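You operate a simulated robot arm through the tools that you are given. There is no shell and no other tool. Be economical: measure what you need, move in short steps, check, and stop when the job is done.

Carry out the task below with a simulated two-armed robot. There is one attempt and no reset: what you move stays moved.

TASK
Take the lid off the silver screws tub and lay it down on the top of the air bench.

The check looks at the end state, three seconds after you hand in, the way a careful person would. Anything else that was tipped, shoved, dropped, spilled or broken makes it a failure. A push-on lid holds only when it is set on centred and level and pressed home; a screw cap is set on level and turned clockwise until tight.

THE ROBOT
Two 7-joint arms with two-finger parallel grippers on one trunk, on a base that drives. Base frame: it is fixed to the floor where the robot stands at the start and does not move with it; the origin is under the middle of the robot, x ahead of it, y to its left, z up; the surface under the hand at the start is at about z = 880. Units: mm, rad, N and s.
The left shoulder is at the start at [70, 163, 1145], the right one opposite. With the tool pointing down near the work surface each hand reaches from about 400 to 880 mm from the robot's upright axis, wherever it stands, measured 20 degrees to its own side. Payload 3.43 kg a hand.
The TCP of each hand is the grasp point between the finger pads, 34 mm short of the fingertips. In the tool frame z runs along the fingers and y along their closing line. The gripper opens to 128 mm. The fingers are 24 mm wide and 12 mm thick; the gripper's body (48 by 130 mm) begins 96 mm behind the TCP.
Orientation is that of the tool frame in the base frame, as a unit quaternion [x, y, z, w]. With the fingers straight down and closing along the base's y, the tool's x points along the base's -x, its y along +y and its z along -z.

THE INTERFACE
- The arms move only by the tool apply_moves. It takes "left_series", "right_series" or both (then of equal length, played together; a hand with none holds still); each is a list of rows, each a list of 3 entries, a list of its own where there are three numbers: the turn, a rotation vector about the tool's x, y, z in units of 5 degrees (1.0 is 5 degrees), then the shift along the tool's x, y, z in units of 25 mm (1.0 is 25 mm), then the finger opening in m, from 0 to 0.128. In form: [[[ax, ay, az], [tx, ty, tz], fingers], ...]. A call has 1 to 20 rows; each row shifts and turns the commanded pose from where the row before left it, along the tool's axes as they then stand. A call with a number of a shift or a turn outside -1 to 1 is refused whole. A row lasts 0.2 s, in which the tool goes at most 50 mm and 0.15 rad; a call with a longer step from one row to the next is refused whole, and so is a gripper value outside its range. A pose out of reach is approached as far as the arm can. The call stops where the force on the tool passes 40 N (or 10 N more than at its start, if that is more) or the arm is blocked; 0.2 s more then pass. The fingers move at their own pace (about 153 mm/s each) and stop on an object; they squeeze with about 42 N. The grip force told is the motor's: it shows also when the fingers shut on nothing. Time passes only in rows, and 0.2 s behind the last, so rows that do not move let the fingers close. The reply holds the time, the measured pose of the TCP, the force on the tool along the base axes, the opening and the grip force, in the units named above and with some noise, with the torque about the TCP (base axes, N m) and any sound that the robot's microphone picked up.
- Cameras (640 x 400 px; columns grow to the right, rows downward): "scene" is now at [139.9, -8.8, 1383.6]; the picture's right is [-0.09, -1.00, 0.00], its down [-0.47, 0.04, -0.88] and it looks along [0.88, -0.08, -0.47] (base axes); focal length 266 px, centre (320, 200). "left" rides on the left gripper at [76, 11, -160] in its tool frame; the picture's right is [-0.15, 0.99, 0.00], its down [-0.88, -0.13, -0.46] and it looks along [-0.45, -0.07, 0.89] (tool axes); focal length 234 px, centre (320, 200). "right" rides on the right gripper at [76, -11, -160] in its tool frame; the picture's right is [0.15, 0.99, 0.00], its down [-0.88, 0.13, -0.46] and it looks along [-0.45, 0.07, 0.89] (tool axes); focal length 234 px, centre (320, 200). There is no depth. A picture from a camera that has moved, and an enlarged one, comes with that camera's place and axes in the base frame and with its lens.
- capture(camera): a new picture of that camera. It takes no simulated time.
- move_column(by): slides the trunk up (or, below 0, down) by that many mm; the arms and the scene camera ride with it, the base frame stays. It gives what a move gives, with no picture.
- steer(legs): drives the robot by 1 to 6 legs, each [ahead, left, turn to the left] in mm, mm and rad, along the robot's own axes; the way and the turn of a leg run together, so that a leg with both is an arc; at most 1500 mm and 3.142 rad a leg. The arms and the cameras ride along, it lands a little off, and it stops where it bumps. It gives what a move gives.
- turn_head(pan, tilt): turns the head with the scene camera to pan (to the left, within 1.501 rad either way) and tilt (down, from -0.506 to 1.204), counted from straight ahead of the robot. It gives what a move gives.
- zoom(camera, box): a new picture of the part [left, top, right, bottom] of that camera's present view, enlarged. It takes no simulated time.
- finish_job(): hands the job in; it is judged then, once.

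Go step by step. Nothing tells you exact positions but the pictures and the camera data: compare them with the known pose of the tool, close in by small moves and look again before you grip or let go. The budget is 120 turns and 108 pictures, counting those below and the enlarged ones. Unless the task says otherwise, let go and move clear before handing in, and close with one line.

The tools are called after "Call:" by a JSON object that holds its "method" and its "body". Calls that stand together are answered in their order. apply_moves: Moves the arms, as the interface text tells. Its arguments: {"type":"object","properties":{"left_series":{"type":"array","items":{"type":"array"}},"right_series":{"type":"array","items":{"type":"array"}}},"required":[]} The other tools are called the same way: move_column (by) slides the trunk up or down; steer (legs) drives the base; turn_head (pan, tilt) turns the head that bears the scene camera; capture (camera) takes a picture; zoom (camera, box) takes an enlarged picture of a part of a camera's view; finish_job () hands the job in.

At the start:

```text
t: 0.0
left_eef_pos: [505.2, 132.7, 1241.7]
left_tool_rot: [-0.001, 1.0, 0.0, 0.0]
left_contact_force: [1.0, 0.2, -0.1]
left_wrist_torque: [0.0, 0.01, -0.07]
left_width: 127.8
left_grasp_force: 0.2
right_eef_pos: [478.3, -205.9, 1240.1]
right_tool_rot: [0.0, 1.0, 0.0, 0.0]
right_contact_force: [1.0, 0.2, -0.5]
right_wrist_torque: [0.01, 0.02, 0.02]
right_width: 128.1
right_grasp_force: 0.0
trunk travel left (down, up): [-625.0, 315.0]
robot x, y, heading: [1.1, 1.4, 0.001]
head pan, tilt: [-0.094, 0.492]
```

scene: 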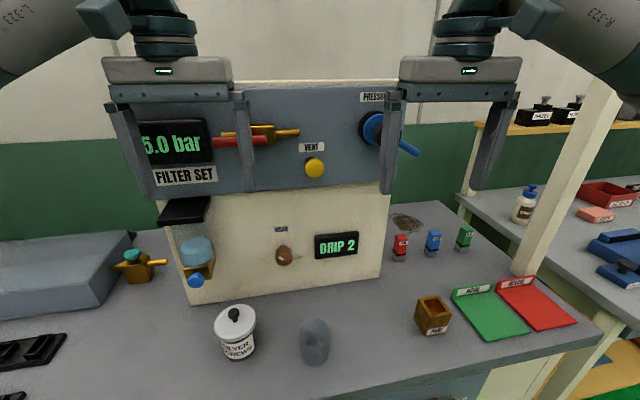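
right: 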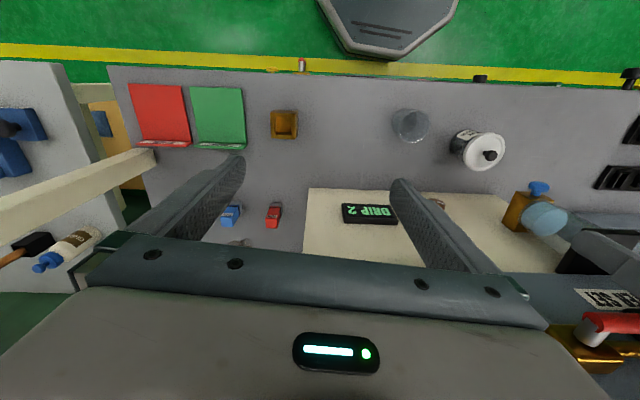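
left: 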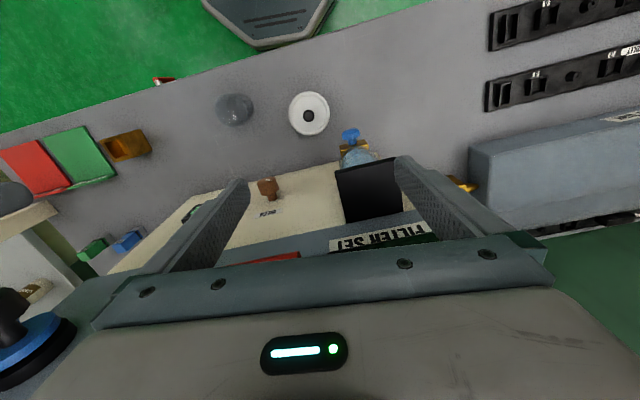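

The tub with the white lid and black knob is at roughly (480, 116), almost under the left hand. I'll look closer at it and around the bench.

Call:
{"method": "zoom", "body": {"camera": "scene", "box": [180, 280, 340, 380]}}

Call:
{"method": "zoom", "body": {"camera": "left", "box": [200, 60, 400, 185]}}

Call:
{"method": "turn_head", "body": {"pan": 0.5, "tilt": 0.8}}

Call:
{"method": "capture", "body": {"camera": "scene"}}

```text
4.00 times, centred on (260, 330) of scene
camera zoom: at [139.9, -8.8, 1383.6], right [-0.09, -1.0, 0.0], down [-0.47, 0.04, -0.88], along [0.88, -0.08, -0.47], focal length 1063 px, centre (560, -320)
```

zoom: 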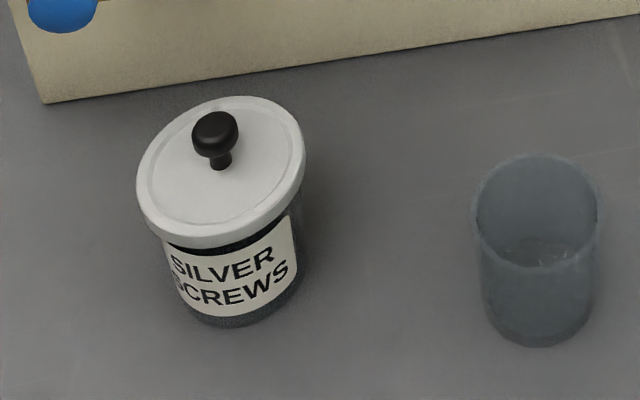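

```text
3.20 times, centred on (300, 122) of left
camera zoom: at [429.1, 142.8, 1401.2], right [0.15, 0.99, 0.0], down [0.88, -0.13, 0.46], along [0.45, -0.07, -0.89], focal length 749 px, centre (384, 448)
```

zoom: 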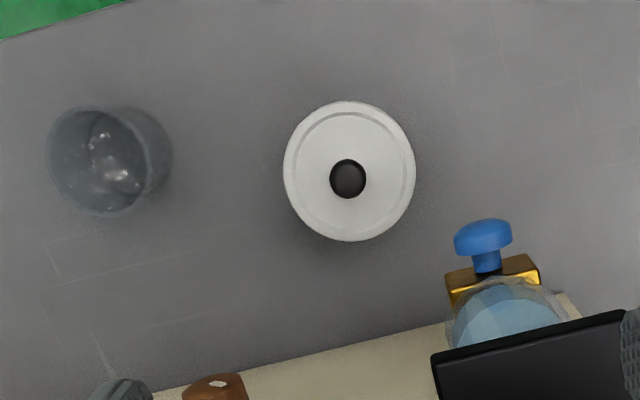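

```text
t: 1.0
left_eef_pos: [504.7, 132.3, 1240.2]
left_tool_rot: [-0.001, 1.0, 0.0, 0.0]
left_contact_force: [0.1, 0.7, 0.3]
left_wrist_torque: [-0.02, 0.0, 0.01]
left_width: 127.9
left_grasp_force: 0.0
right_eef_pos: [479.6, -205.3, 1241.2]
right_tool_rot: [0.0, 1.0, 0.0, 0.0]
right_contact_force: [0.0, -0.3, 0.1]
right_wrist_torque: [0.01, -0.03, 0.0]
right_width: 128.1
right_grasp_force: 0.0
trunk travel left (down, up): [-625.0, 315.0]
robot x, y, heading: [-0.0, 1.0, -0.002]
head pan, tilt: [0.499, 0.799]
```

```text
102 pictures are left
camera scene: at [120.0, 38.3, 1357.0], right [0.48, -0.88, 0.0], down [-0.63, -0.34, -0.7], along [0.61, 0.33, -0.72], focal length 266 px, centre (320, 200)
```

scene: 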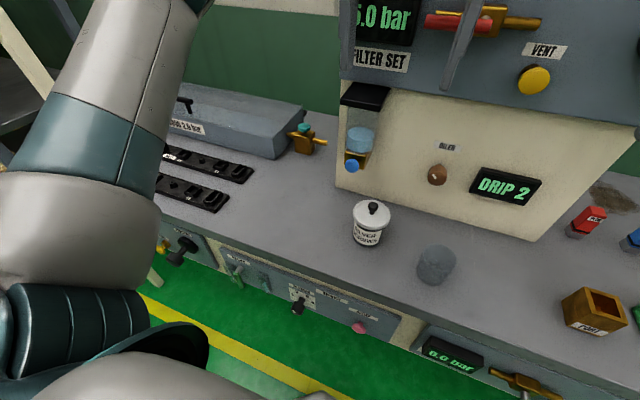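

This looks like the air bench (pressure gauges, filter set). I'll check the surroundings for a bench label or another candidate.

Call:
{"method": "turn_head", "body": {"pan": -0.8, "tilt": 0.45}}

Call:
{"method": "capture", "body": {"camera": "scene"}}

Call:
{"method": "turn_head", "body": {"pan": 0.8, "tilt": 0.45}}

Call:
{"method": "capture", "body": {"camera": "scene"}}

Call:
{"method": "turn_head", "body": {"pan": 0.0, "tilt": 0.1}}

Call:
{"method": "capture", "body": {"camera": "scene"}}

```text
t: 2.5
left_eef_pos: [504.9, 132.1, 1241.6]
left_tool_rot: [-0.001, 1.0, 0.0, 0.0]
left_contact_force: [-0.4, 0.5, -0.1]
left_wrist_torque: [0.0, 0.0, -0.01]
left_width: 128.2
left_grasp_force: 0.1
right_eef_pos: [479.2, -205.9, 1241.3]
right_tool_rot: [0.0, 1.0, -0.001, 0.001]
right_contact_force: [-0.2, -0.1, -0.4]
right_wrist_torque: [-0.01, 0.01, 0.02]
right_width: 128.0
right_grasp_force: 0.0
trunk travel left (down, up): [-625.0, 315.0]
robot x, y, heading: [-1.0, 0.5, -0.001]
head pan, tilt: [-0.799, 0.45]
```

```text
101 pictures are left
camera scene: at [113.3, -66.1, 1387.4], right [-0.72, -0.7, 0.0], down [-0.3, 0.31, -0.9], along [0.63, -0.64, -0.44], focal length 266 px, centre (320, 200)
```

scene: 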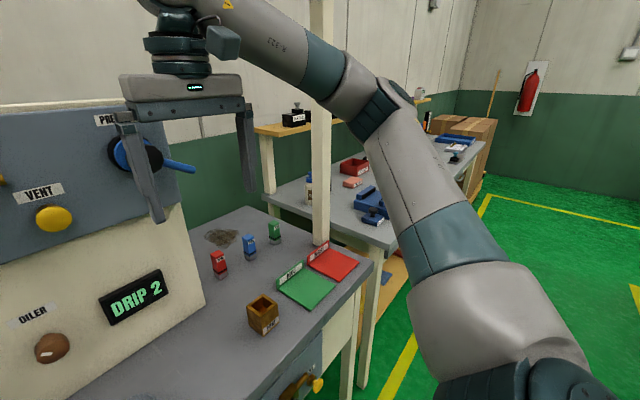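

```text
t: 4.1
left_eef_pos: [503.7, 132.1, 1240.6]
left_tool_rot: [-0.001, 1.0, 0.0, 0.0]
left_contact_force: [-0.6, 0.2, -0.1]
left_wrist_torque: [-0.01, -0.03, -0.01]
left_width: 127.8
left_grasp_force: 0.1
right_eef_pos: [477.5, -205.5, 1240.5]
right_tool_rot: [0.0, 1.0, 0.001, 0.0]
right_contact_force: [-0.4, 0.5, -0.7]
right_wrist_torque: [0.01, 0.01, -0.02]
right_width: 127.8
right_grasp_force: 0.1
trunk travel left (down, up): [-625.0, 315.0]
robot x, y, heading: [2.8, -3.7, -0.001]
head pan, tilt: [0.799, 0.45]
```

```text
100 pictures are left
camera scene: at [113.3, 65.6, 1387.4], right [0.72, -0.7, 0.0], down [-0.3, -0.31, -0.9], along [0.63, 0.65, -0.44], focal length 266 px, centre (320, 200)
```

scene: 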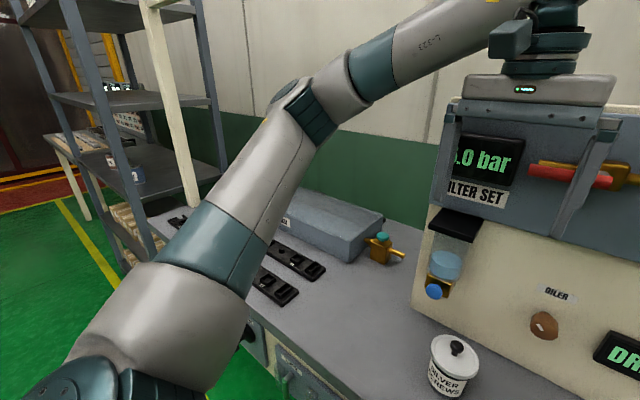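

```text
t: 5.3
left_eef_pos: [504.5, 132.4, 1241.4]
left_tool_rot: [-0.001, 1.0, 0.0, 0.001]
left_contact_force: [0.0, -1.2, 0.4]
left_wrist_torque: [0.03, 0.01, -0.03]
left_width: 128.1
left_grasp_force: 0.0
right_eef_pos: [478.3, -206.6, 1241.5]
right_tool_rot: [0.0, 1.0, 0.0, 0.0]
right_contact_force: [0.8, -0.4, 0.3]
right_wrist_torque: [0.0, -0.01, 0.03]
right_width: 127.6
right_grasp_force: 0.0
trunk travel left (down, up): [-625.0, 315.0]
robot x, y, heading: [1.8, 0.2, -0.0]
head pan, tilt: [0.0, 0.099]
```

```text
99 pictures are left
camera scene: at [141.2, -0.1, 1419.9], right [0.0, -1.0, 0.0], down [-0.1, 0.0, -0.99], along [0.99, 0.0, -0.1], focal length 266 px, centre (320, 200)
```

scene: 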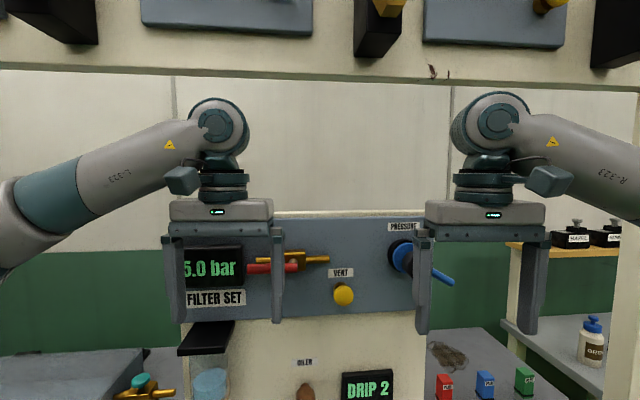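

The knob triangulates to about (479, 115, 982). I'll lower the left hand above it with fingers partly open and recheck.

Call:
{"method": "apply_moves", "body": {"left_series": [[[0, 0, 0], [0.5, -0.35, 0.5], 0.06], [[0, 0, 0], [0.5, -0.34, 0.5], 0.06], [[0, 0, 0], [0, 0, 1], 0.06], [[0, 0, 0], [0, 0, 1], 0.06], [[0, 0, 0], [0, 0, 1], 0.06], [[0, 0, 0], [0, 0, 1], 0.06], [[0, 0, 0], [0, 0, 1], 0.06], [[0, 0, 0], [0, 0, 1], 0.06], [[0, 0, 0], [0, 0, 0], 0.06]]}}

Call:
{"method": "capture", "body": {"camera": "left"}}

Call:
{"method": "turn_head", "body": {"pan": 0.2, "tilt": 0.7}}

Call:
{"method": "capture", "body": {"camera": "scene"}}

```text
t: 7.3
left_eef_pos: [479.4, 115.4, 1066.0]
left_tool_rot: [-0.001, 1.0, 0.0, 0.0]
left_contact_force: [0.6, 0.0, 1.1]
left_wrist_torque: [0.04, -0.01, 0.0]
left_width: 60.0
left_grasp_force: 0.0
right_eef_pos: [478.7, -206.6, 1241.3]
right_tool_rot: [0.001, 1.0, 0.0, 0.0]
right_contact_force: [0.8, 0.7, 0.5]
right_wrist_torque: [-0.01, -0.01, -0.01]
right_width: 128.3
right_grasp_force: 0.0
trunk travel left (down, up): [-625.0, 315.0]
robot x, y, heading: [1.5, 2.5, 0.001]
head pan, tilt: [0.0, 0.099]
```

```text
98 pictures are left
camera left: at [404.0, 125.4, 1226.0], right [0.15, 0.99, 0.0], down [0.88, -0.13, 0.46], along [0.45, -0.07, -0.89], focal length 234 px, centre (320, 200)
```

left: 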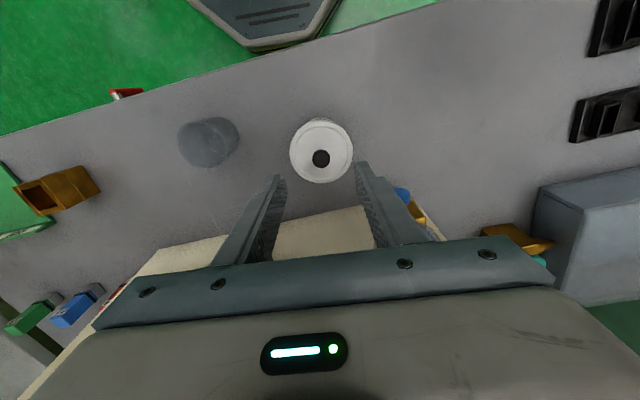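

```text
t: 8.3
left_eef_pos: [479.8, 115.1, 1065.4]
left_tool_rot: [-0.001, 1.0, 0.0, 0.0]
left_contact_force: [0.3, 0.4, -0.2]
left_wrist_torque: [-0.01, -0.02, -0.01]
left_width: 60.4
left_grasp_force: 0.1
right_eef_pos: [478.3, -203.9, 1240.7]
right_tool_rot: [-0.001, 1.0, 0.0, 0.0]
right_contact_force: [0.5, 0.8, -0.3]
right_wrist_torque: [0.06, 0.05, 0.0]
right_width: 128.1
right_grasp_force: 0.1
trunk travel left (down, up): [-625.0, 315.0]
robot x, y, heading: [-0.3, -3.4, 0.001]
head pan, tilt: [0.201, 0.7]
```

```text
97 pictures are left
camera scene: at [132.4, 16.6, 1365.3], right [0.2, -0.98, 0.0], down [-0.63, -0.13, -0.77], along [0.75, 0.15, -0.64], focal length 266 px, centre (320, 200)
```

scene: 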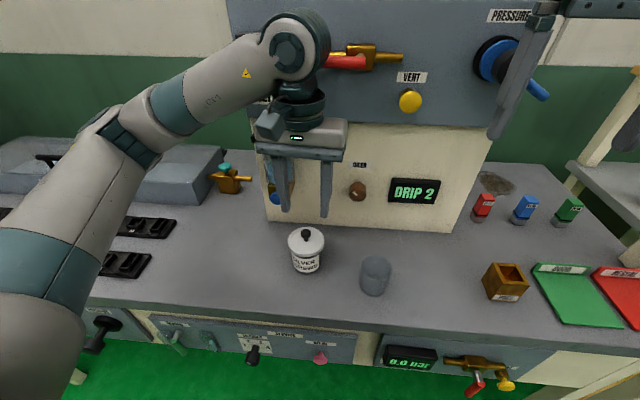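

Estimates agree: knob around (477.5, 114.5, 982). I'll zoom to measure the knob and lid heights before lowering.

Call:
{"method": "zoom", "body": {"camera": "scene", "box": [256, 170, 384, 290]}}

Call:
{"method": "zoom", "body": {"camera": "left", "box": [240, 90, 400, 190]}}

```text
3.33 times, centred on (320, 230) of scene
camera zoom: at [132.4, 16.6, 1365.3], right [0.2, -0.98, 0.0], down [-0.63, -0.13, -0.77], along [0.75, 0.15, -0.64], focal length 886 px, centre (320, 100)
```

zoom: 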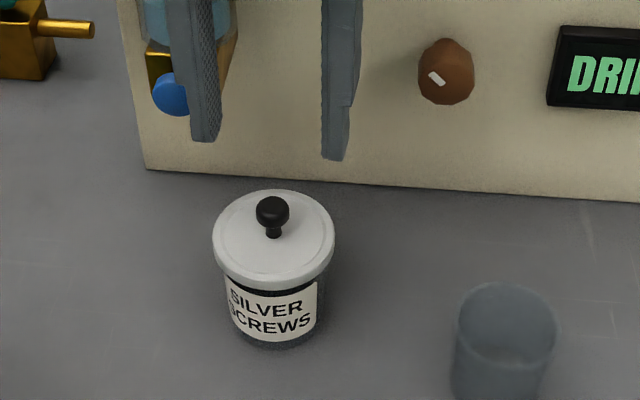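

```text
4.00 times, centred on (320, 140) of left
camera zoom: at [404.4, 125.5, 1226.1], right [0.15, 0.99, 0.0], down [0.88, -0.13, 0.46], along [0.45, -0.07, -0.89], focal length 937 px, centre (320, 440)
```

zoom: 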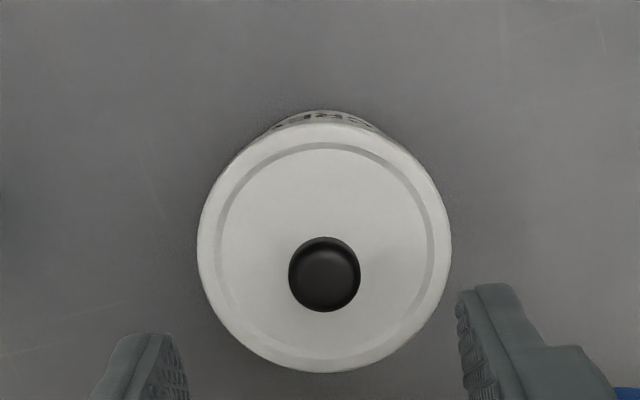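

Lid top is about z=959, knob cap about 972–990. I'll lower to TCP z≈1000 (tips at ≈966), checking before closing.

Call:
{"method": "apply_moves", "body": {"left_series": [[[0, 0, 0], [0.08, -0.03, 0.6], 0.06], [[0, 0, 0], [0, 0, 0.6], 0.06], [[0, 0, 0], [0, 0, 0.6], 0.06], [[0, 0, 0], [0, 0, 0.5], 0.06], [[0, 0, 0], [0, 0, 0.3], 0.06], [[0, 0, 0], [0, 0, 0], 0.06]]}}

Call:
{"method": "zoom", "body": {"camera": "scene", "box": [256, 170, 384, 290]}}

Call:
{"method": "zoom", "body": {"camera": "left", "box": [220, 110, 420, 235]}}

```text
t: 9.7
left_eef_pos: [476.5, 114.1, 1000.3]
left_tool_rot: [-0.001, 1.0, 0.0, 0.0]
left_contact_force: [0.6, 0.2, 0.1]
left_wrist_torque: [0.0, 0.0, 0.02]
left_width: 60.1
left_grasp_force: 0.1
right_eef_pos: [478.7, -206.3, 1241.4]
right_tool_rot: [0.0, 1.0, 0.0, 0.0]
right_contact_force: [0.2, 0.2, 0.0]
right_wrist_torque: [0.02, 0.0, 0.03]
right_width: 128.0
right_grasp_force: 0.0
trunk travel left (down, up): [-625.0, 315.0]
robot x, y, heading: [4.2, 3.5, 0.001]
head pan, tilt: [0.201, 0.7]
```

```text
3.33 times, centred on (320, 230) of scene
camera zoom: at [132.4, 16.7, 1365.2], right [0.2, -0.98, 0.0], down [-0.63, -0.13, -0.76], along [0.75, 0.15, -0.64], focal length 886 px, centre (320, 100)
```

zoom: 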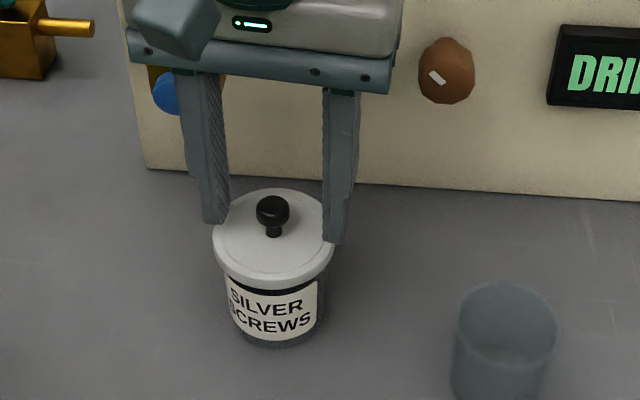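

```text
3.20 times, centred on (320, 172) of left
camera zoom: at [402.3, 124.5, 1161.1], right [0.15, 0.99, 0.0], down [0.88, -0.13, 0.46], along [0.45, -0.07, -0.89], focal length 749 px, centre (320, 288)
```

zoom: 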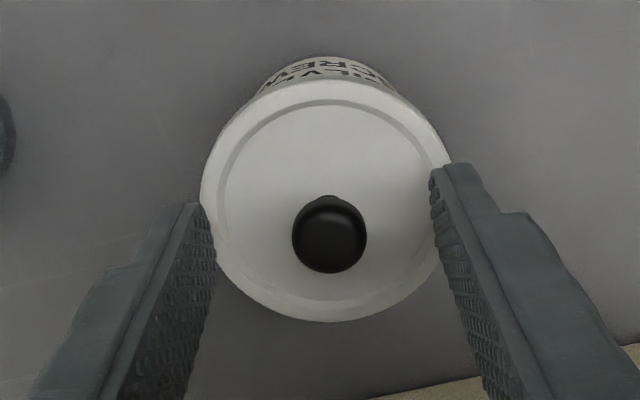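

The fingers straddle the knob with tips just above the lid. I'll close now.

Call:
{"method": "apply_moves", "body": {"left_series": [[[0, 0, 0], [0, 0.03, 0.04], 0.04], [[0, 0, 0], [0, 0, 0], 0.025], [[0, 0, 0], [0, 0, 0], 0.015], [[0, 0, 0], [0, 0, 0], 0.0], [[0, 0, 0], [0, 0, 0], 0.0]]}}

Call:
{"method": "zoom", "body": {"camera": "scene", "box": [256, 170, 384, 290]}}

Call:
{"method": "zoom", "body": {"camera": "left", "box": [220, 110, 420, 235]}}

```text
t: 10.9
left_eef_pos: [477.7, 114.5, 999.7]
left_tool_rot: [-0.001, 1.0, 0.0, 0.001]
left_contact_force: [-0.3, 0.5, 0.5]
left_wrist_torque: [-0.05, 0.01, 0.01]
left_width: 15.1
left_grasp_force: 42.5
right_eef_pos: [478.1, -205.4, 1241.4]
right_tool_rot: [0.001, 1.0, 0.0, 0.0]
right_contact_force: [0.2, 0.5, -0.1]
right_wrist_torque: [0.02, 0.01, 0.04]
right_width: 127.8
right_grasp_force: 0.1
trunk travel left (down, up): [-625.0, 315.0]
robot x, y, heading: [-1.8, 3.5, 0.001]
head pan, tilt: [0.201, 0.7]
heard: snap
```

```text
3.33 times, centred on (320, 230) of scene
camera zoom: at [132.4, 16.7, 1365.2], right [0.2, -0.98, 0.0], down [-0.63, -0.13, -0.76], along [0.75, 0.15, -0.64], focal length 886 px, centre (320, 100)
```

zoom: 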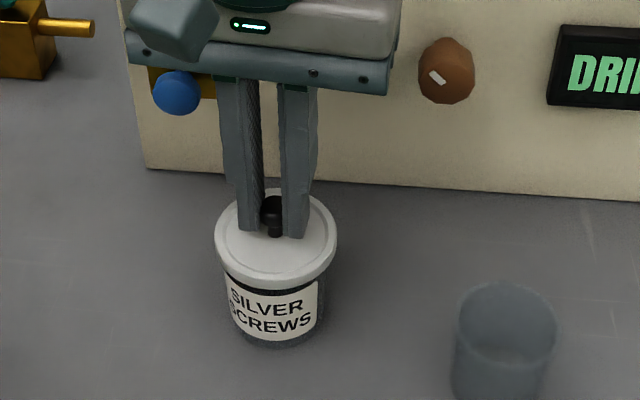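

```text
3.20 times, centred on (320, 172) of left
camera zoom: at [402.3, 125.3, 1160.1], right [0.15, 0.99, 0.0], down [0.88, -0.13, 0.46], along [0.45, -0.07, -0.89], focal length 749 px, centre (320, 288)
```

zoom: 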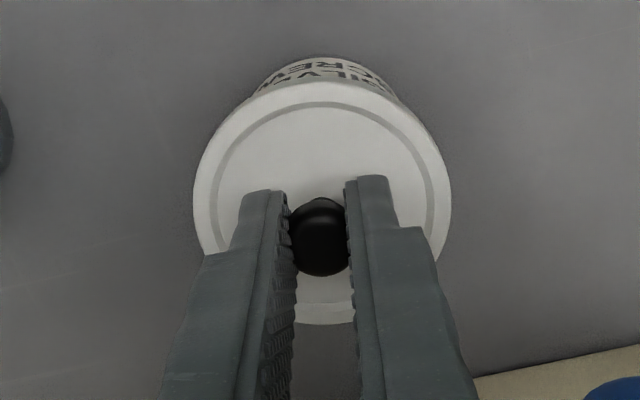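

A snap was heard and the knob is firmly held, so the lid seems to have come loose. I'll lift slowly, straight up.

Call:
{"method": "apply_moves", "body": {"left_series": [[[0, 0, 0], [0, 0, -0.15], 0.0], [[0, 0, 0], [0, 0, -0.2], 0.0], [[0, 0, 0], [0, 0, -0.3], 0.0], [[0, 0, 0], [0, 0, -0.4], 0.0], [[0, 0, 0], [0, 0, 0], 0.0]]}}

Call:
{"method": "zoom", "body": {"camera": "scene", "box": [256, 170, 384, 290]}}

```text
t: 12.1
left_eef_pos: [477.8, 114.7, 1026.0]
left_tool_rot: [0.0, 1.0, 0.0, 0.001]
left_contact_force: [-0.3, 0.2, -0.4]
left_wrist_torque: [0.01, 0.0, 0.04]
left_width: 15.0
left_grasp_force: 42.4
right_eef_pos: [479.4, -205.8, 1241.1]
right_tool_rot: [0.0, 1.0, 0.0, 0.0]
right_contact_force: [-0.4, 0.7, -0.6]
right_wrist_torque: [-0.01, 0.03, 0.01]
right_width: 127.8
right_grasp_force: 0.0
trunk travel left (down, up): [-625.0, 315.0]
robot x, y, heading: [1.4, -1.2, 0.001]
head pan, tilt: [0.201, 0.7]
```

```text
3.33 times, centred on (320, 230) of scene
camera zoom: at [132.6, 16.8, 1365.2], right [0.2, -0.98, 0.0], down [-0.63, -0.13, -0.76], along [0.75, 0.15, -0.64], focal length 886 px, centre (320, 100)
```

zoom: 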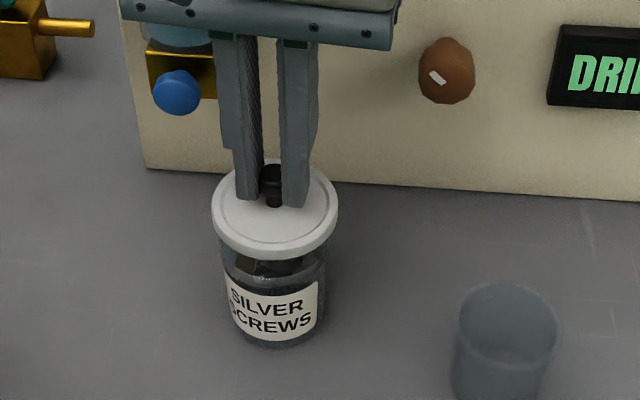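

The lid is off and the tub stayed put. I'll lift higher and carry it to the clear spot left of the tub, around (470, 280).

Call:
{"method": "apply_moves", "body": {"left_series": [[[0, 0, 0], [0, 0, -0.8], 0.0], [[0, 0, 0], [0, 0, -0.8], 0.0], [[0, 0, 0], [0, 0, -0.4], 0.0], [[0, 0, 0], [0, 0.4, 0], 0.0], [[0, 0, 0], [0, 0.8, 0], 0.0], [[0, 0, 0], [0.1, 0.8, 0], 0.0], [[0, 0, 0], [0.1, 0.8, 0], 0.0], [[0, 0, 0], [0.1, 0.8, 0], 0.0], [[0, 0, 0], [0, 0.8, 0], 0.0], [[0, 0, 0], [0, 0.8, 0], 0.0], [[0, 0, 0], [0, 0.8, 0], 0.0], [[0, 0, 0], [0, 0.4, 0], 0.0], [[0, 0, 0], [0, 0, 0.8], 0.0], [[0, 0, 0], [0, 0, 0.8], 0.0], [[0, 0, 0], [0, 0, 0.8], 0.0], [[0, 0, 0], [0, 0, 0], 0.0]]}}

Call:
{"method": "capture", "body": {"camera": "scene"}}

Call:
{"method": "capture", "body": {"camera": "left"}}

```text
t: 15.5
left_eef_pos: [470.6, 274.7, 1015.8]
left_tool_rot: [-0.001, 1.0, 0.0, 0.0]
left_contact_force: [0.1, 0.2, 0.7]
left_wrist_torque: [0.0, 0.0, -0.02]
left_width: 16.2
left_grasp_force: 42.0
right_eef_pos: [478.7, -206.2, 1240.8]
right_tool_rot: [0.001, 1.0, 0.0, 0.0]
right_contact_force: [-0.1, -0.5, -0.5]
right_wrist_torque: [0.0, -0.02, 0.0]
right_width: 128.2
right_grasp_force: 0.0
trunk travel left (down, up): [-625.0, 315.0]
robot x, y, heading: [0.4, -1.6, -0.002]
head pan, tilt: [0.201, 0.7]
heard: click
```

```text
89 pictures are left
camera scene: at [132.2, 16.6, 1365.2], right [0.2, -0.98, 0.0], down [-0.63, -0.13, -0.76], along [0.75, 0.15, -0.64], focal length 266 px, centre (320, 200)
```

scene: 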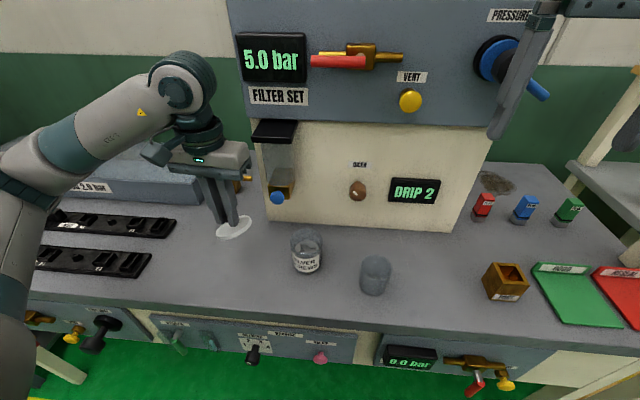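

```text
88 pictures are left
camera left: at [394.4, 284.4, 1176.8], right [0.15, 0.99, 0.0], down [0.88, -0.13, 0.46], along [0.45, -0.07, -0.89], focal length 234 px, centre (320, 200)
```

left: 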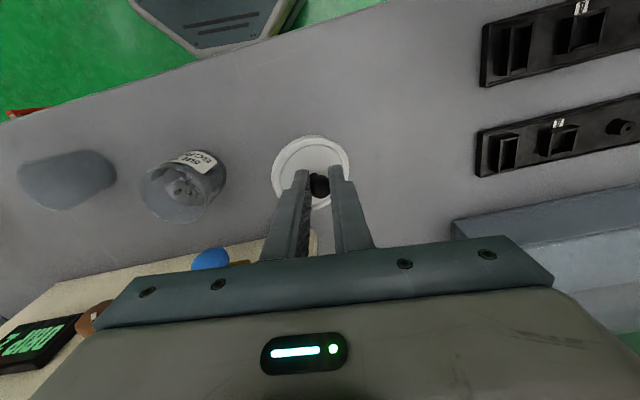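

The lid hangs level over a clear area. I'll lower it toward the bench.

Call:
{"method": "apply_moves", "body": {"left_series": [[[0, 0, 0], [0, 0, 0.7], 0.0], [[0, 0, 0], [0, 0, 0.7], 0.0], [[0, 0, 0], [0, 0, 0.6], 0.0], [[0, 0, 0], [0, 0, 0.4], 0.0], [[0, 0, 0], [0, 0, 0.2], 0.0], [[0, 0, 0], [0, 0, 0], 0.0]]}}

Call:
{"method": "zoom", "body": {"camera": "scene", "box": [180, 180, 340, 280]}}

Call:
{"method": "zoom", "body": {"camera": "left", "box": [220, 110, 420, 235]}}

```text
t: 16.9
left_eef_pos: [470.2, 275.3, 951.7]
left_tool_rot: [-0.001, 1.0, 0.0, 0.0]
left_contact_force: [1.0, 0.6, 0.4]
left_wrist_torque: [-0.01, -0.01, -0.04]
left_width: 15.5
left_grasp_force: 41.6
right_eef_pos: [478.5, -205.5, 1240.7]
right_tool_rot: [0.001, 1.0, 0.0, 0.0]
right_contact_force: [-0.1, -0.8, -0.1]
right_wrist_torque: [0.02, 0.02, 0.0]
right_width: 127.8
right_grasp_force: 0.0
trunk travel left (down, up): [-625.0, 315.0]
robot x, y, heading: [0.2, 0.7, 0.0]
head pan, tilt: [0.201, 0.7]
```

```text
4.00 times, centred on (260, 230) of scene
camera zoom: at [132.4, 16.8, 1365.2], right [0.2, -0.98, 0.0], down [-0.63, -0.13, -0.76], along [0.75, 0.15, -0.64], focal length 1063 px, centre (560, 80)
```

zoom: 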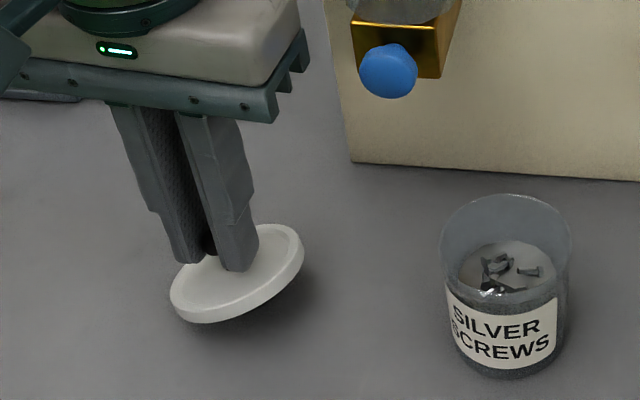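

```text
3.20 times, centred on (320, 172) of left
camera zoom: at [394.4, 285.3, 1111.8], right [0.15, 0.99, 0.0], down [0.88, -0.13, 0.46], along [0.45, -0.07, -0.89], focal length 749 px, centre (320, 288)
```

zoom: 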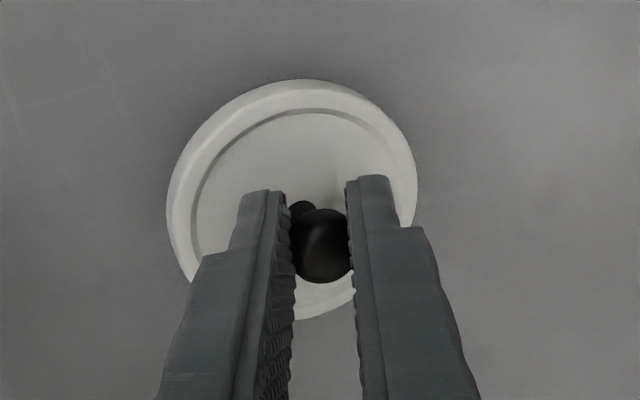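

The lid has swung a bit in the grip (the +y side hangs lower). I'll lower slowly until the low edge touches and lets it settle.

Call:
{"method": "apply_moves", "body": {"left_series": [[[0, 0, 0], [0, 0, 0.1], 0.0], [[0, 0, 0], [0, 0, 0.1], 0.0], [[0, 0, 0], [0, 0, 0.1], 0.0], [[0, 0, 0], [0, 0, 0], 0.0]]}}

Call:
{"method": "zoom", "body": {"camera": "scene", "box": [180, 180, 340, 280]}}

```text
t: 17.9
left_eef_pos: [470.1, 273.7, 942.3]
left_tool_rot: [0.0, 1.0, 0.0, -0.001]
left_contact_force: [-0.2, 0.3, 0.5]
left_wrist_torque: [0.02, -0.01, -0.02]
left_width: 15.8
left_grasp_force: 42.0
right_eef_pos: [478.4, -206.1, 1241.0]
right_tool_rot: [0.0, 1.0, 0.0, 0.001]
right_contact_force: [-0.2, 0.5, -0.4]
right_wrist_torque: [0.04, 0.01, -0.03]
right_width: 127.9
right_grasp_force: 0.0
trunk travel left (down, up): [-625.0, 315.0]
robot x, y, heading: [1.4, -1.2, -0.003]
head pan, tilt: [0.201, 0.7]
```

```text
4.00 times, centred on (260, 230) of scene
camera zoom: at [132.4, 16.8, 1365.2], right [0.2, -0.98, 0.0], down [-0.63, -0.13, -0.76], along [0.75, 0.15, -0.64], focal length 1063 px, centre (560, 80)
```

zoom: 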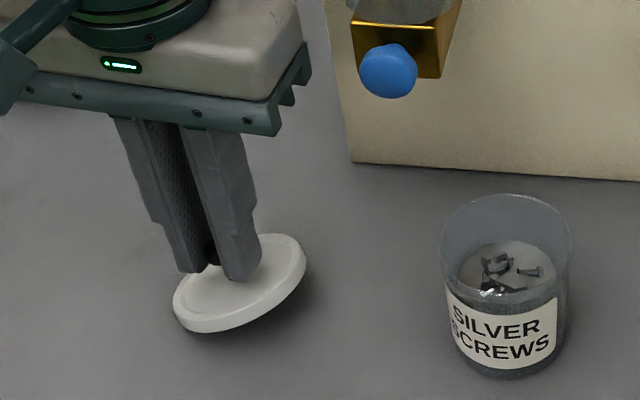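

No contact yet. Continue lowering in small steps.

Call:
{"method": "apply_moves", "body": {"left_series": [[[0, 0, 0], [0, 0, 0.1], 0.0], [[0, 0, 0], [0, 0, 0.1], 0.0], [[0, 0, 0], [0, 0, 0], 0.0]]}}

Call:
{"method": "zoom", "body": {"camera": "scene", "box": [180, 180, 340, 280]}}

```text
t: 18.7
left_eef_pos: [468.9, 273.7, 939.9]
left_tool_rot: [0.0, 1.0, 0.0, 0.002]
left_contact_force: [0.8, -6.1, 17.6]
left_wrist_torque: [0.09, -0.29, -0.1]
left_width: 15.5
left_grasp_force: 41.9
right_eef_pos: [476.5, -207.1, 1242.4]
right_tool_rot: [-0.001, 1.0, 0.001, 0.001]
right_contact_force: [0.0, 0.5, 0.3]
right_wrist_torque: [-0.01, 0.0, 0.03]
right_width: 128.3
right_grasp_force: 0.1
trunk travel left (down, up): [-625.0, 315.0]
robot x, y, heading: [1.9, 2.5, -0.001]
head pan, tilt: [0.201, 0.7]
```

```text
4.00 times, centred on (260, 230) of scene
camera zoom: at [130.8, 15.0, 1365.5], right [0.2, -0.98, 0.0], down [-0.63, -0.13, -0.77], along [0.75, 0.15, -0.64], focal length 1063 px, centre (560, 80)
```

zoom: 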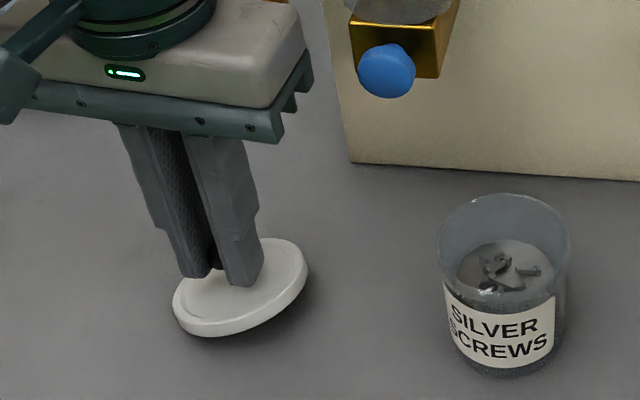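

The low edge has touched. I'll back up slightly, tilt the hand about 10° to level the lid, and look.

Call:
{"method": "apply_moves", "body": {"left_series": [[[0, 0, 0], [0, 0, -0.3], 0.0], [[0, 0, 0], [0, 0, -0.2], 0.0], [[-0.7, 0, 0], [0, 0, 0], 0.0], [[-0.7, 0, 0], [0, 0, 0], 0.0], [[-0.6, 0, 0], [0, 0, 0], 0.0], [[0, 0, 0], [0, 0, 0], 0.0]]}}

Call:
{"method": "zoom", "body": {"camera": "scene", "box": [180, 180, 340, 280]}}

Call:
{"method": "zoom", "body": {"camera": "left", "box": [220, 110, 420, 235]}}

```text
t: 20.1
left_eef_pos: [468.8, 274.8, 950.5]
left_tool_rot: [-0.002, 0.996, 0.087, 0.0]
left_contact_force: [-0.2, 0.5, -0.6]
left_wrist_torque: [0.0, -0.02, -0.01]
left_width: 16.7
left_grasp_force: 42.0
right_eef_pos: [479.1, -205.3, 1240.4]
right_tool_rot: [0.0, 1.0, 0.0, 0.0]
right_contact_force: [0.4, 0.0, 0.0]
right_wrist_torque: [-0.03, 0.01, 0.02]
right_width: 127.9
right_grasp_force: 0.0
trunk travel left (down, up): [-625.0, 315.0]
robot x, y, heading: [-1.8, -2.2, -0.001]
head pan, tilt: [0.201, 0.7]
```

```text
4.00 times, centred on (260, 230) of scene
camera zoom: at [132.4, 17.1, 1365.2], right [0.2, -0.98, 0.0], down [-0.63, -0.13, -0.76], along [0.75, 0.15, -0.64], focal length 1063 px, centre (560, 80)
```

zoom: 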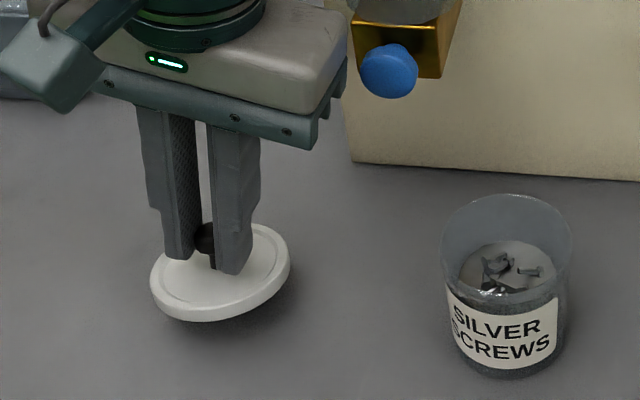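

```text
3.20 times, centred on (320, 172) of left
camera zoom: at [394.3, 257.5, 1110.6], right [0.15, 0.97, 0.17], down [0.88, -0.21, 0.43], along [0.45, 0.09, -0.89], focal length 749 px, centre (320, 288)
```

zoom: 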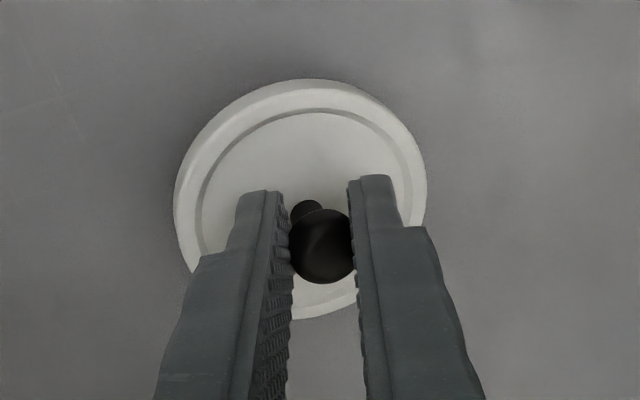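

Much closer to level. I'll add a small further correction, then lower to contact.

Call:
{"method": "apply_moves", "body": {"left_series": [[[-0.7, 0, 0], [0, 0, 0], 0.0], [[0, -0.8, 0], [0, 0, 0], 0.0], [[0, 0, 0], [0, 0, 0.2], 0.0], [[0, 0, 0], [0, 0, 0], 0.0]]}}

Call:
{"method": "zoom", "body": {"camera": "scene", "box": [180, 180, 340, 280]}}

Call:
{"method": "zoom", "body": {"camera": "left", "box": [220, 110, 420, 235]}}

```text
t: 21.1
left_eef_pos: [469.9, 275.2, 946.1]
left_tool_rot: [0.004, 0.992, 0.117, 0.035]
left_contact_force: [-0.2, 0.1, 0.1]
left_wrist_torque: [-0.03, 0.0, -0.01]
left_width: 16.5
left_grasp_force: 42.1
right_eef_pos: [478.6, -205.8, 1241.4]
right_tool_rot: [0.0, 1.0, -0.001, 0.001]
right_contact_force: [-0.5, -0.3, -0.5]
right_wrist_torque: [-0.01, 0.04, -0.01]
right_width: 128.3
right_grasp_force: 0.0
trunk travel left (down, up): [-625.0, 315.0]
robot x, y, heading: [0.9, 2.6, 0.003]
head pan, tilt: [0.201, 0.7]
```

```text
4.00 times, centred on (260, 230) of scene
camera zoom: at [132.3, 16.6, 1365.2], right [0.2, -0.98, 0.0], down [-0.63, -0.13, -0.76], along [0.75, 0.15, -0.64], focal length 1063 px, centre (560, 80)
```

zoom: 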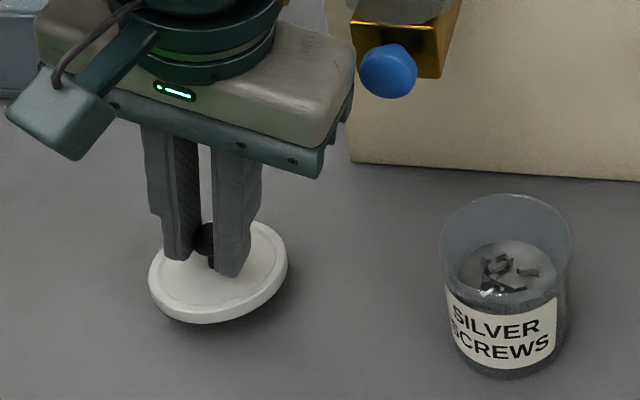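

```text
3.20 times, centred on (320, 172) of left
camera zoom: at [383.7, 250.1, 1099.3], right [0.15, 0.96, 0.24], down [0.85, -0.25, 0.47], along [0.51, 0.14, -0.85], focal length 749 px, centre (320, 288)
```

zoom: 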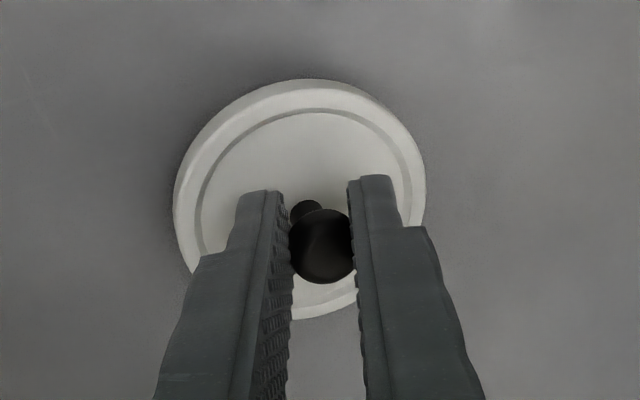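

The lid looks close to level now. Lower until light contact.

Call:
{"method": "apply_moves", "body": {"left_series": [[[0, 0, 0], [0, 0, 0.1], 0.0], [[0, 0, 0], [0, 0, 0.1], 0.0], [[0, 0, 0], [0, 0, 0.08], 0.0], [[0, 0, 0], [0, 0, 0], 0.0]]}}

Call:
{"method": "zoom", "body": {"camera": "scene", "box": [180, 180, 340, 280]}}

```text
t: 22.1
left_eef_pos: [471.6, 277.5, 939.5]
left_tool_rot: [0.003, 0.992, 0.117, 0.034]
left_contact_force: [0.1, -0.9, 0.0]
left_wrist_torque: [-0.01, 0.01, 0.02]
left_width: 16.5
left_grasp_force: 42.0
right_eef_pos: [478.7, -205.9, 1240.4]
right_tool_rot: [0.0, 1.0, 0.0, 0.0]
right_contact_force: [-0.4, -0.4, 0.0]
right_wrist_torque: [-0.01, -0.02, -0.02]
right_width: 128.2
right_grasp_force: 0.1
trunk travel left (down, up): [-625.0, 315.0]
robot x, y, heading: [-4.6, -4.0, -0.002]
head pan, tilt: [0.201, 0.7]
```

```text
4.00 times, centred on (260, 230) of scene
camera zoom: at [132.4, 16.7, 1365.2], right [0.2, -0.98, 0.0], down [-0.63, -0.13, -0.76], along [0.75, 0.15, -0.64], focal length 1063 px, centre (560, 80)
```

zoom: 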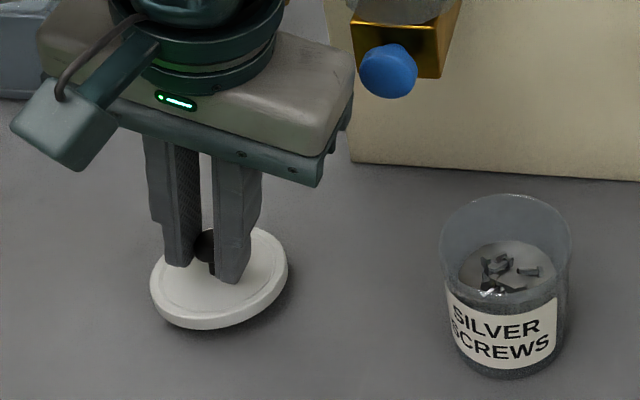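

Not touching yet; a few more millimetres.

Call:
{"method": "apply_moves", "body": {"left_series": [[[0, 0, 0], [0, 0, 0.08], 0.0], [[0, 0, 0], [0, 0, 0.08], 0.0], [[0, 0, 0], [0, 0, 0], 0.0]]}}

Call:
{"method": "zoom", "body": {"camera": "scene", "box": [180, 180, 340, 280]}}

```text
t: 22.9
left_eef_pos: [470.9, 278.4, 935.3]
left_tool_rot: [0.003, 0.993, 0.117, 0.035]
left_contact_force: [0.0, 0.3, 0.1]
left_wrist_torque: [0.01, 0.0, 0.01]
left_width: 16.7
left_grasp_force: 41.9
right_eef_pos: [478.5, -205.7, 1241.9]
right_tool_rot: [0.0, 1.0, 0.0, 0.0]
right_contact_force: [-0.1, 0.2, 1.2]
right_wrist_torque: [-0.04, 0.0, -0.03]
right_width: 128.0
right_grasp_force: 0.0
trunk travel left (down, up): [-625.0, 315.0]
robot x, y, heading: [2.6, -2.5, 0.003]
head pan, tilt: [0.201, 0.7]
```

```text
4.00 times, centred on (260, 230) of scene
camera zoom: at [132.4, 16.7, 1365.2], right [0.2, -0.98, 0.0], down [-0.63, -0.13, -0.76], along [0.75, 0.15, -0.64], focal length 1063 px, centre (560, 80)
```

zoom: 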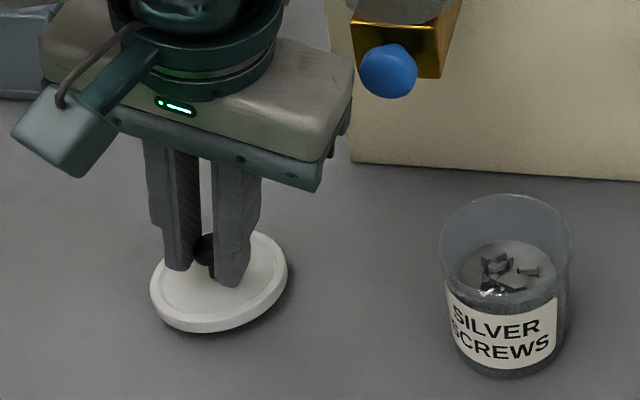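

Still hanging free by a few millimetres; continue gently.

Call:
{"method": "apply_moves", "body": {"left_series": [[[0, 0, 0], [0, 0, 0.06], 0.0], [[0, 0, 0], [0, 0, 0.06], 0.0], [[0, 0, 0], [0, 0, 0], 0.0]]}}

Call:
{"method": "zoom", "body": {"camera": "scene", "box": [180, 180, 340, 280]}}

```text
t: 23.7
left_eef_pos: [471.1, 278.3, 933.5]
left_tool_rot: [0.003, 0.993, 0.116, 0.034]
left_contact_force: [0.3, 1.7, 3.0]
left_wrist_torque: [0.1, -0.16, 0.02]
left_width: 15.7
left_grasp_force: 41.9
right_eef_pos: [478.7, -205.8, 1240.7]
right_tool_rot: [-0.001, 1.0, 0.0, 0.001]
right_contact_force: [0.1, 1.2, -0.4]
right_wrist_torque: [0.0, 0.0, -0.01]
right_width: 128.0
right_grasp_force: 0.1
trunk travel left (down, up): [-625.0, 315.0]
robot x, y, heading: [3.8, -3.2, -0.0]
head pan, tilt: [0.201, 0.7]
```

```text
4.00 times, centred on (260, 230) of scene
camera zoom: at [132.1, 16.7, 1365.3], right [0.2, -0.98, 0.0], down [-0.63, -0.13, -0.76], along [0.75, 0.15, -0.64], focal length 1063 px, centre (560, 80)
```

zoom: 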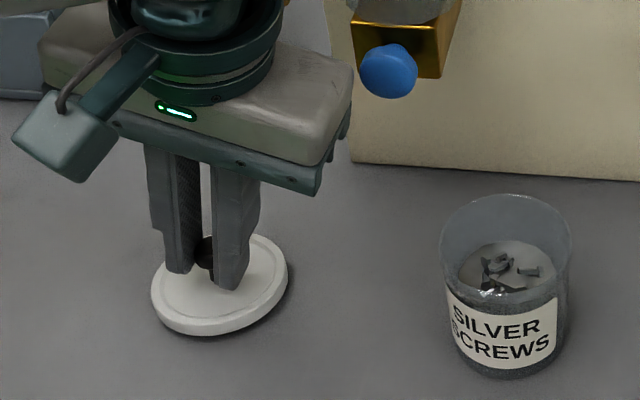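

Light contact made and the lid is flat. I'll open just slightly, then rise vertically.

Call:
{"method": "apply_moves", "body": {"left_series": [[[0, 0, 0], [0, 0, 0], 0.02], [[0, 0, 0], [0, 0, 0], 0.026], [[0, 0, 0], [0, 0, 0], 0.028], [[0, 0, 0], [0, 0, 0], 0.028]]}}

Call:
{"method": "zoom", "body": {"camera": "scene", "box": [180, 180, 340, 280]}}

Call:
{"method": "zoom", "body": {"camera": "left", "box": [220, 110, 420, 235]}}

```text
t: 24.7
left_eef_pos: [471.7, 279.7, 932.7]
left_tool_rot: [0.005, 0.992, 0.118, 0.035]
left_contact_force: [0.8, 0.1, 0.7]
left_wrist_torque: [-0.01, -0.01, 0.0]
left_width: 28.0
left_grasp_force: 0.0
right_eef_pos: [479.0, -204.4, 1241.1]
right_tool_rot: [0.0, 1.0, 0.0, 0.001]
right_contact_force: [0.6, 0.8, 0.2]
right_wrist_torque: [0.01, -0.02, -0.01]
right_width: 128.0
right_grasp_force: 0.0
trunk travel left (down, up): [-625.0, 315.0]
robot x, y, heading: [2.3, 2.1, -0.0]
head pan, tilt: [0.201, 0.7]
```

```text
4.00 times, centred on (260, 230) of scene
camera zoom: at [132.3, 16.7, 1365.2], right [0.2, -0.98, 0.0], down [-0.63, -0.13, -0.76], along [0.75, 0.15, -0.64], focal length 1063 px, centre (560, 80)
```

zoom: 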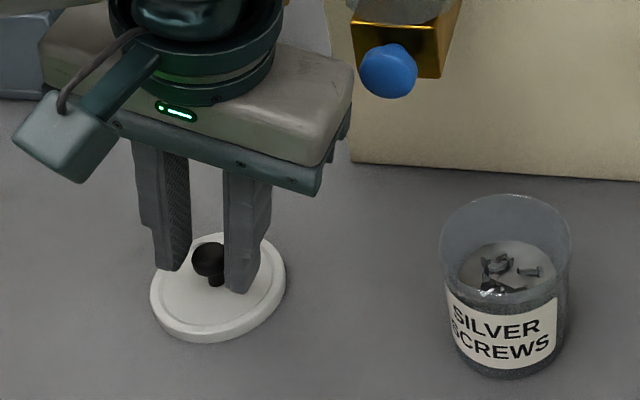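

```text
3.20 times, centred on (320, 172) of left
camera zoom: at [384.7, 253.5, 1086.0], right [0.15, 0.96, 0.24], down [0.85, -0.25, 0.47], along [0.51, 0.14, -0.85], focal length 749 px, centre (320, 288)
```

zoom: 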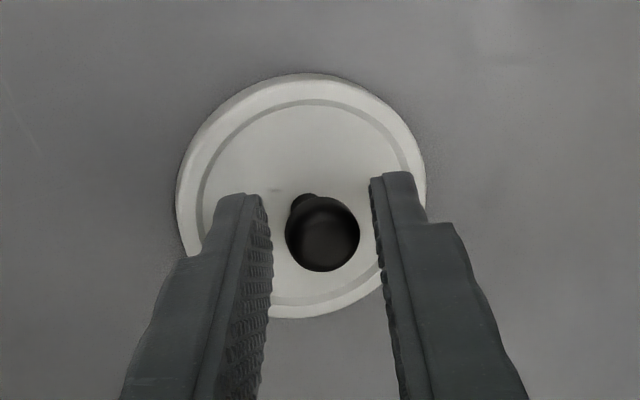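

The lid is released. Now rising vertically clear.

Call:
{"method": "apply_moves", "body": {"left_series": [[[0, 0, 0], [0, 0.05, -0.2], 0.03], [[0, 0, 0], [0, 0.1, -0.4], 0.036], [[0, 0, 0], [0, 0.14, -0.6], 0.045], [[0, 0, 0], [0, 0.2, -0.9], 0.06], [[0, 0, 0], [0, 0.2, -0.9], 0.06], [[0, 0, 0], [0, 0.2, -0.9], 0.06], [[0, 0, 0], [0, 0.2, -0.9], 0.06], [[0, 0, 0], [0, 0.2, -0.9], 0.06], [[0, 0, 0], [0, 0, 0], 0.06]]}}

Call:
{"method": "capture", "body": {"camera": "scene"}}

Call:
{"method": "zoom", "body": {"camera": "scene", "box": [180, 180, 340, 280]}}

Call:
{"method": "capture", "body": {"camera": "left"}}

```text
t: 26.7
left_eef_pos: [460.9, 276.4, 1078.8]
left_tool_rot: [0.004, 0.993, 0.117, 0.035]
left_contact_force: [0.2, 0.0, -0.4]
left_wrist_torque: [0.0, -0.01, -0.01]
left_width: 60.0
left_grasp_force: 0.1
right_eef_pos: [478.4, -205.0, 1240.4]
right_tool_rot: [-0.001, 1.0, 0.0, 0.0]
right_contact_force: [-0.1, 0.1, -0.3]
right_wrist_torque: [0.02, -0.04, 0.0]
right_width: 128.0
right_grasp_force: 0.0
trunk travel left (down, up): [-625.0, 315.0]
robot x, y, heading: [-0.1, 4.9, -0.003]
head pan, tilt: [0.201, 0.7]
```

```text
74 pictures are left
camera scene: at [132.7, 17.0, 1365.1], right [0.2, -0.98, 0.0], down [-0.63, -0.13, -0.76], along [0.75, 0.15, -0.64], focal length 266 px, centre (320, 200)
```

scene: 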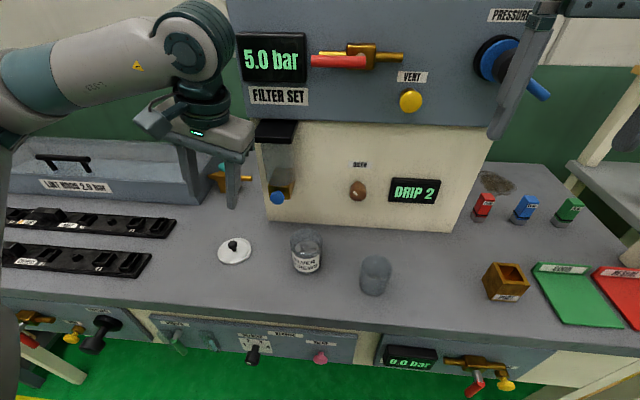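

```text
4.00 times, centred on (260, 230) of scene
camera zoom: at [132.7, 17.0, 1365.1], right [0.2, -0.98, 0.0], down [-0.63, -0.13, -0.76], along [0.75, 0.15, -0.64], focal length 1063 px, centre (560, 80)
```

zoom: 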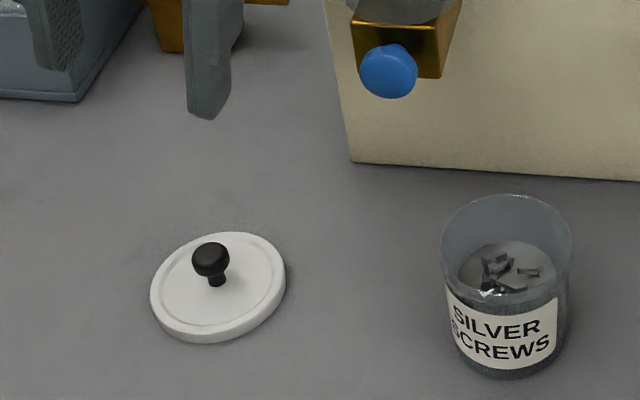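

```text
72 pictures are left
camera left: at [374.9, 251.7, 1231.3], right [0.15, 0.96, 0.24], down [0.85, -0.25, 0.47], along [0.51, 0.13, -0.85], focal length 234 px, centre (320, 200)
```

left: 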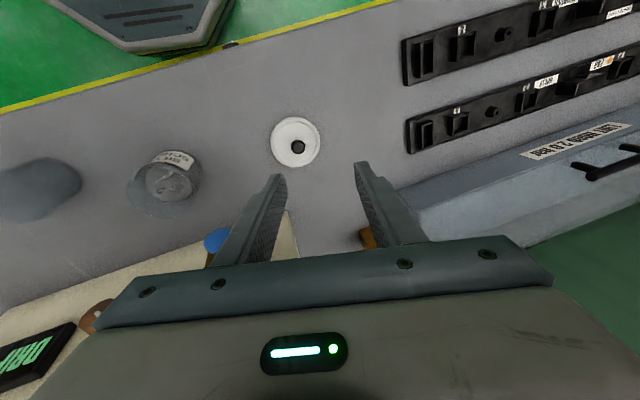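

The lid lies flat on the bench, the tub stands upright with its screws still inside, nothing else looks disturbed, and the hand is clear. Handing in.

Call:
{"method": "finish_job", "body": {}}

```text
The job is handed in.
```

The lid is off the silver screws tub and lies flat, knob up, on the top of the air bench to the left of the tub.
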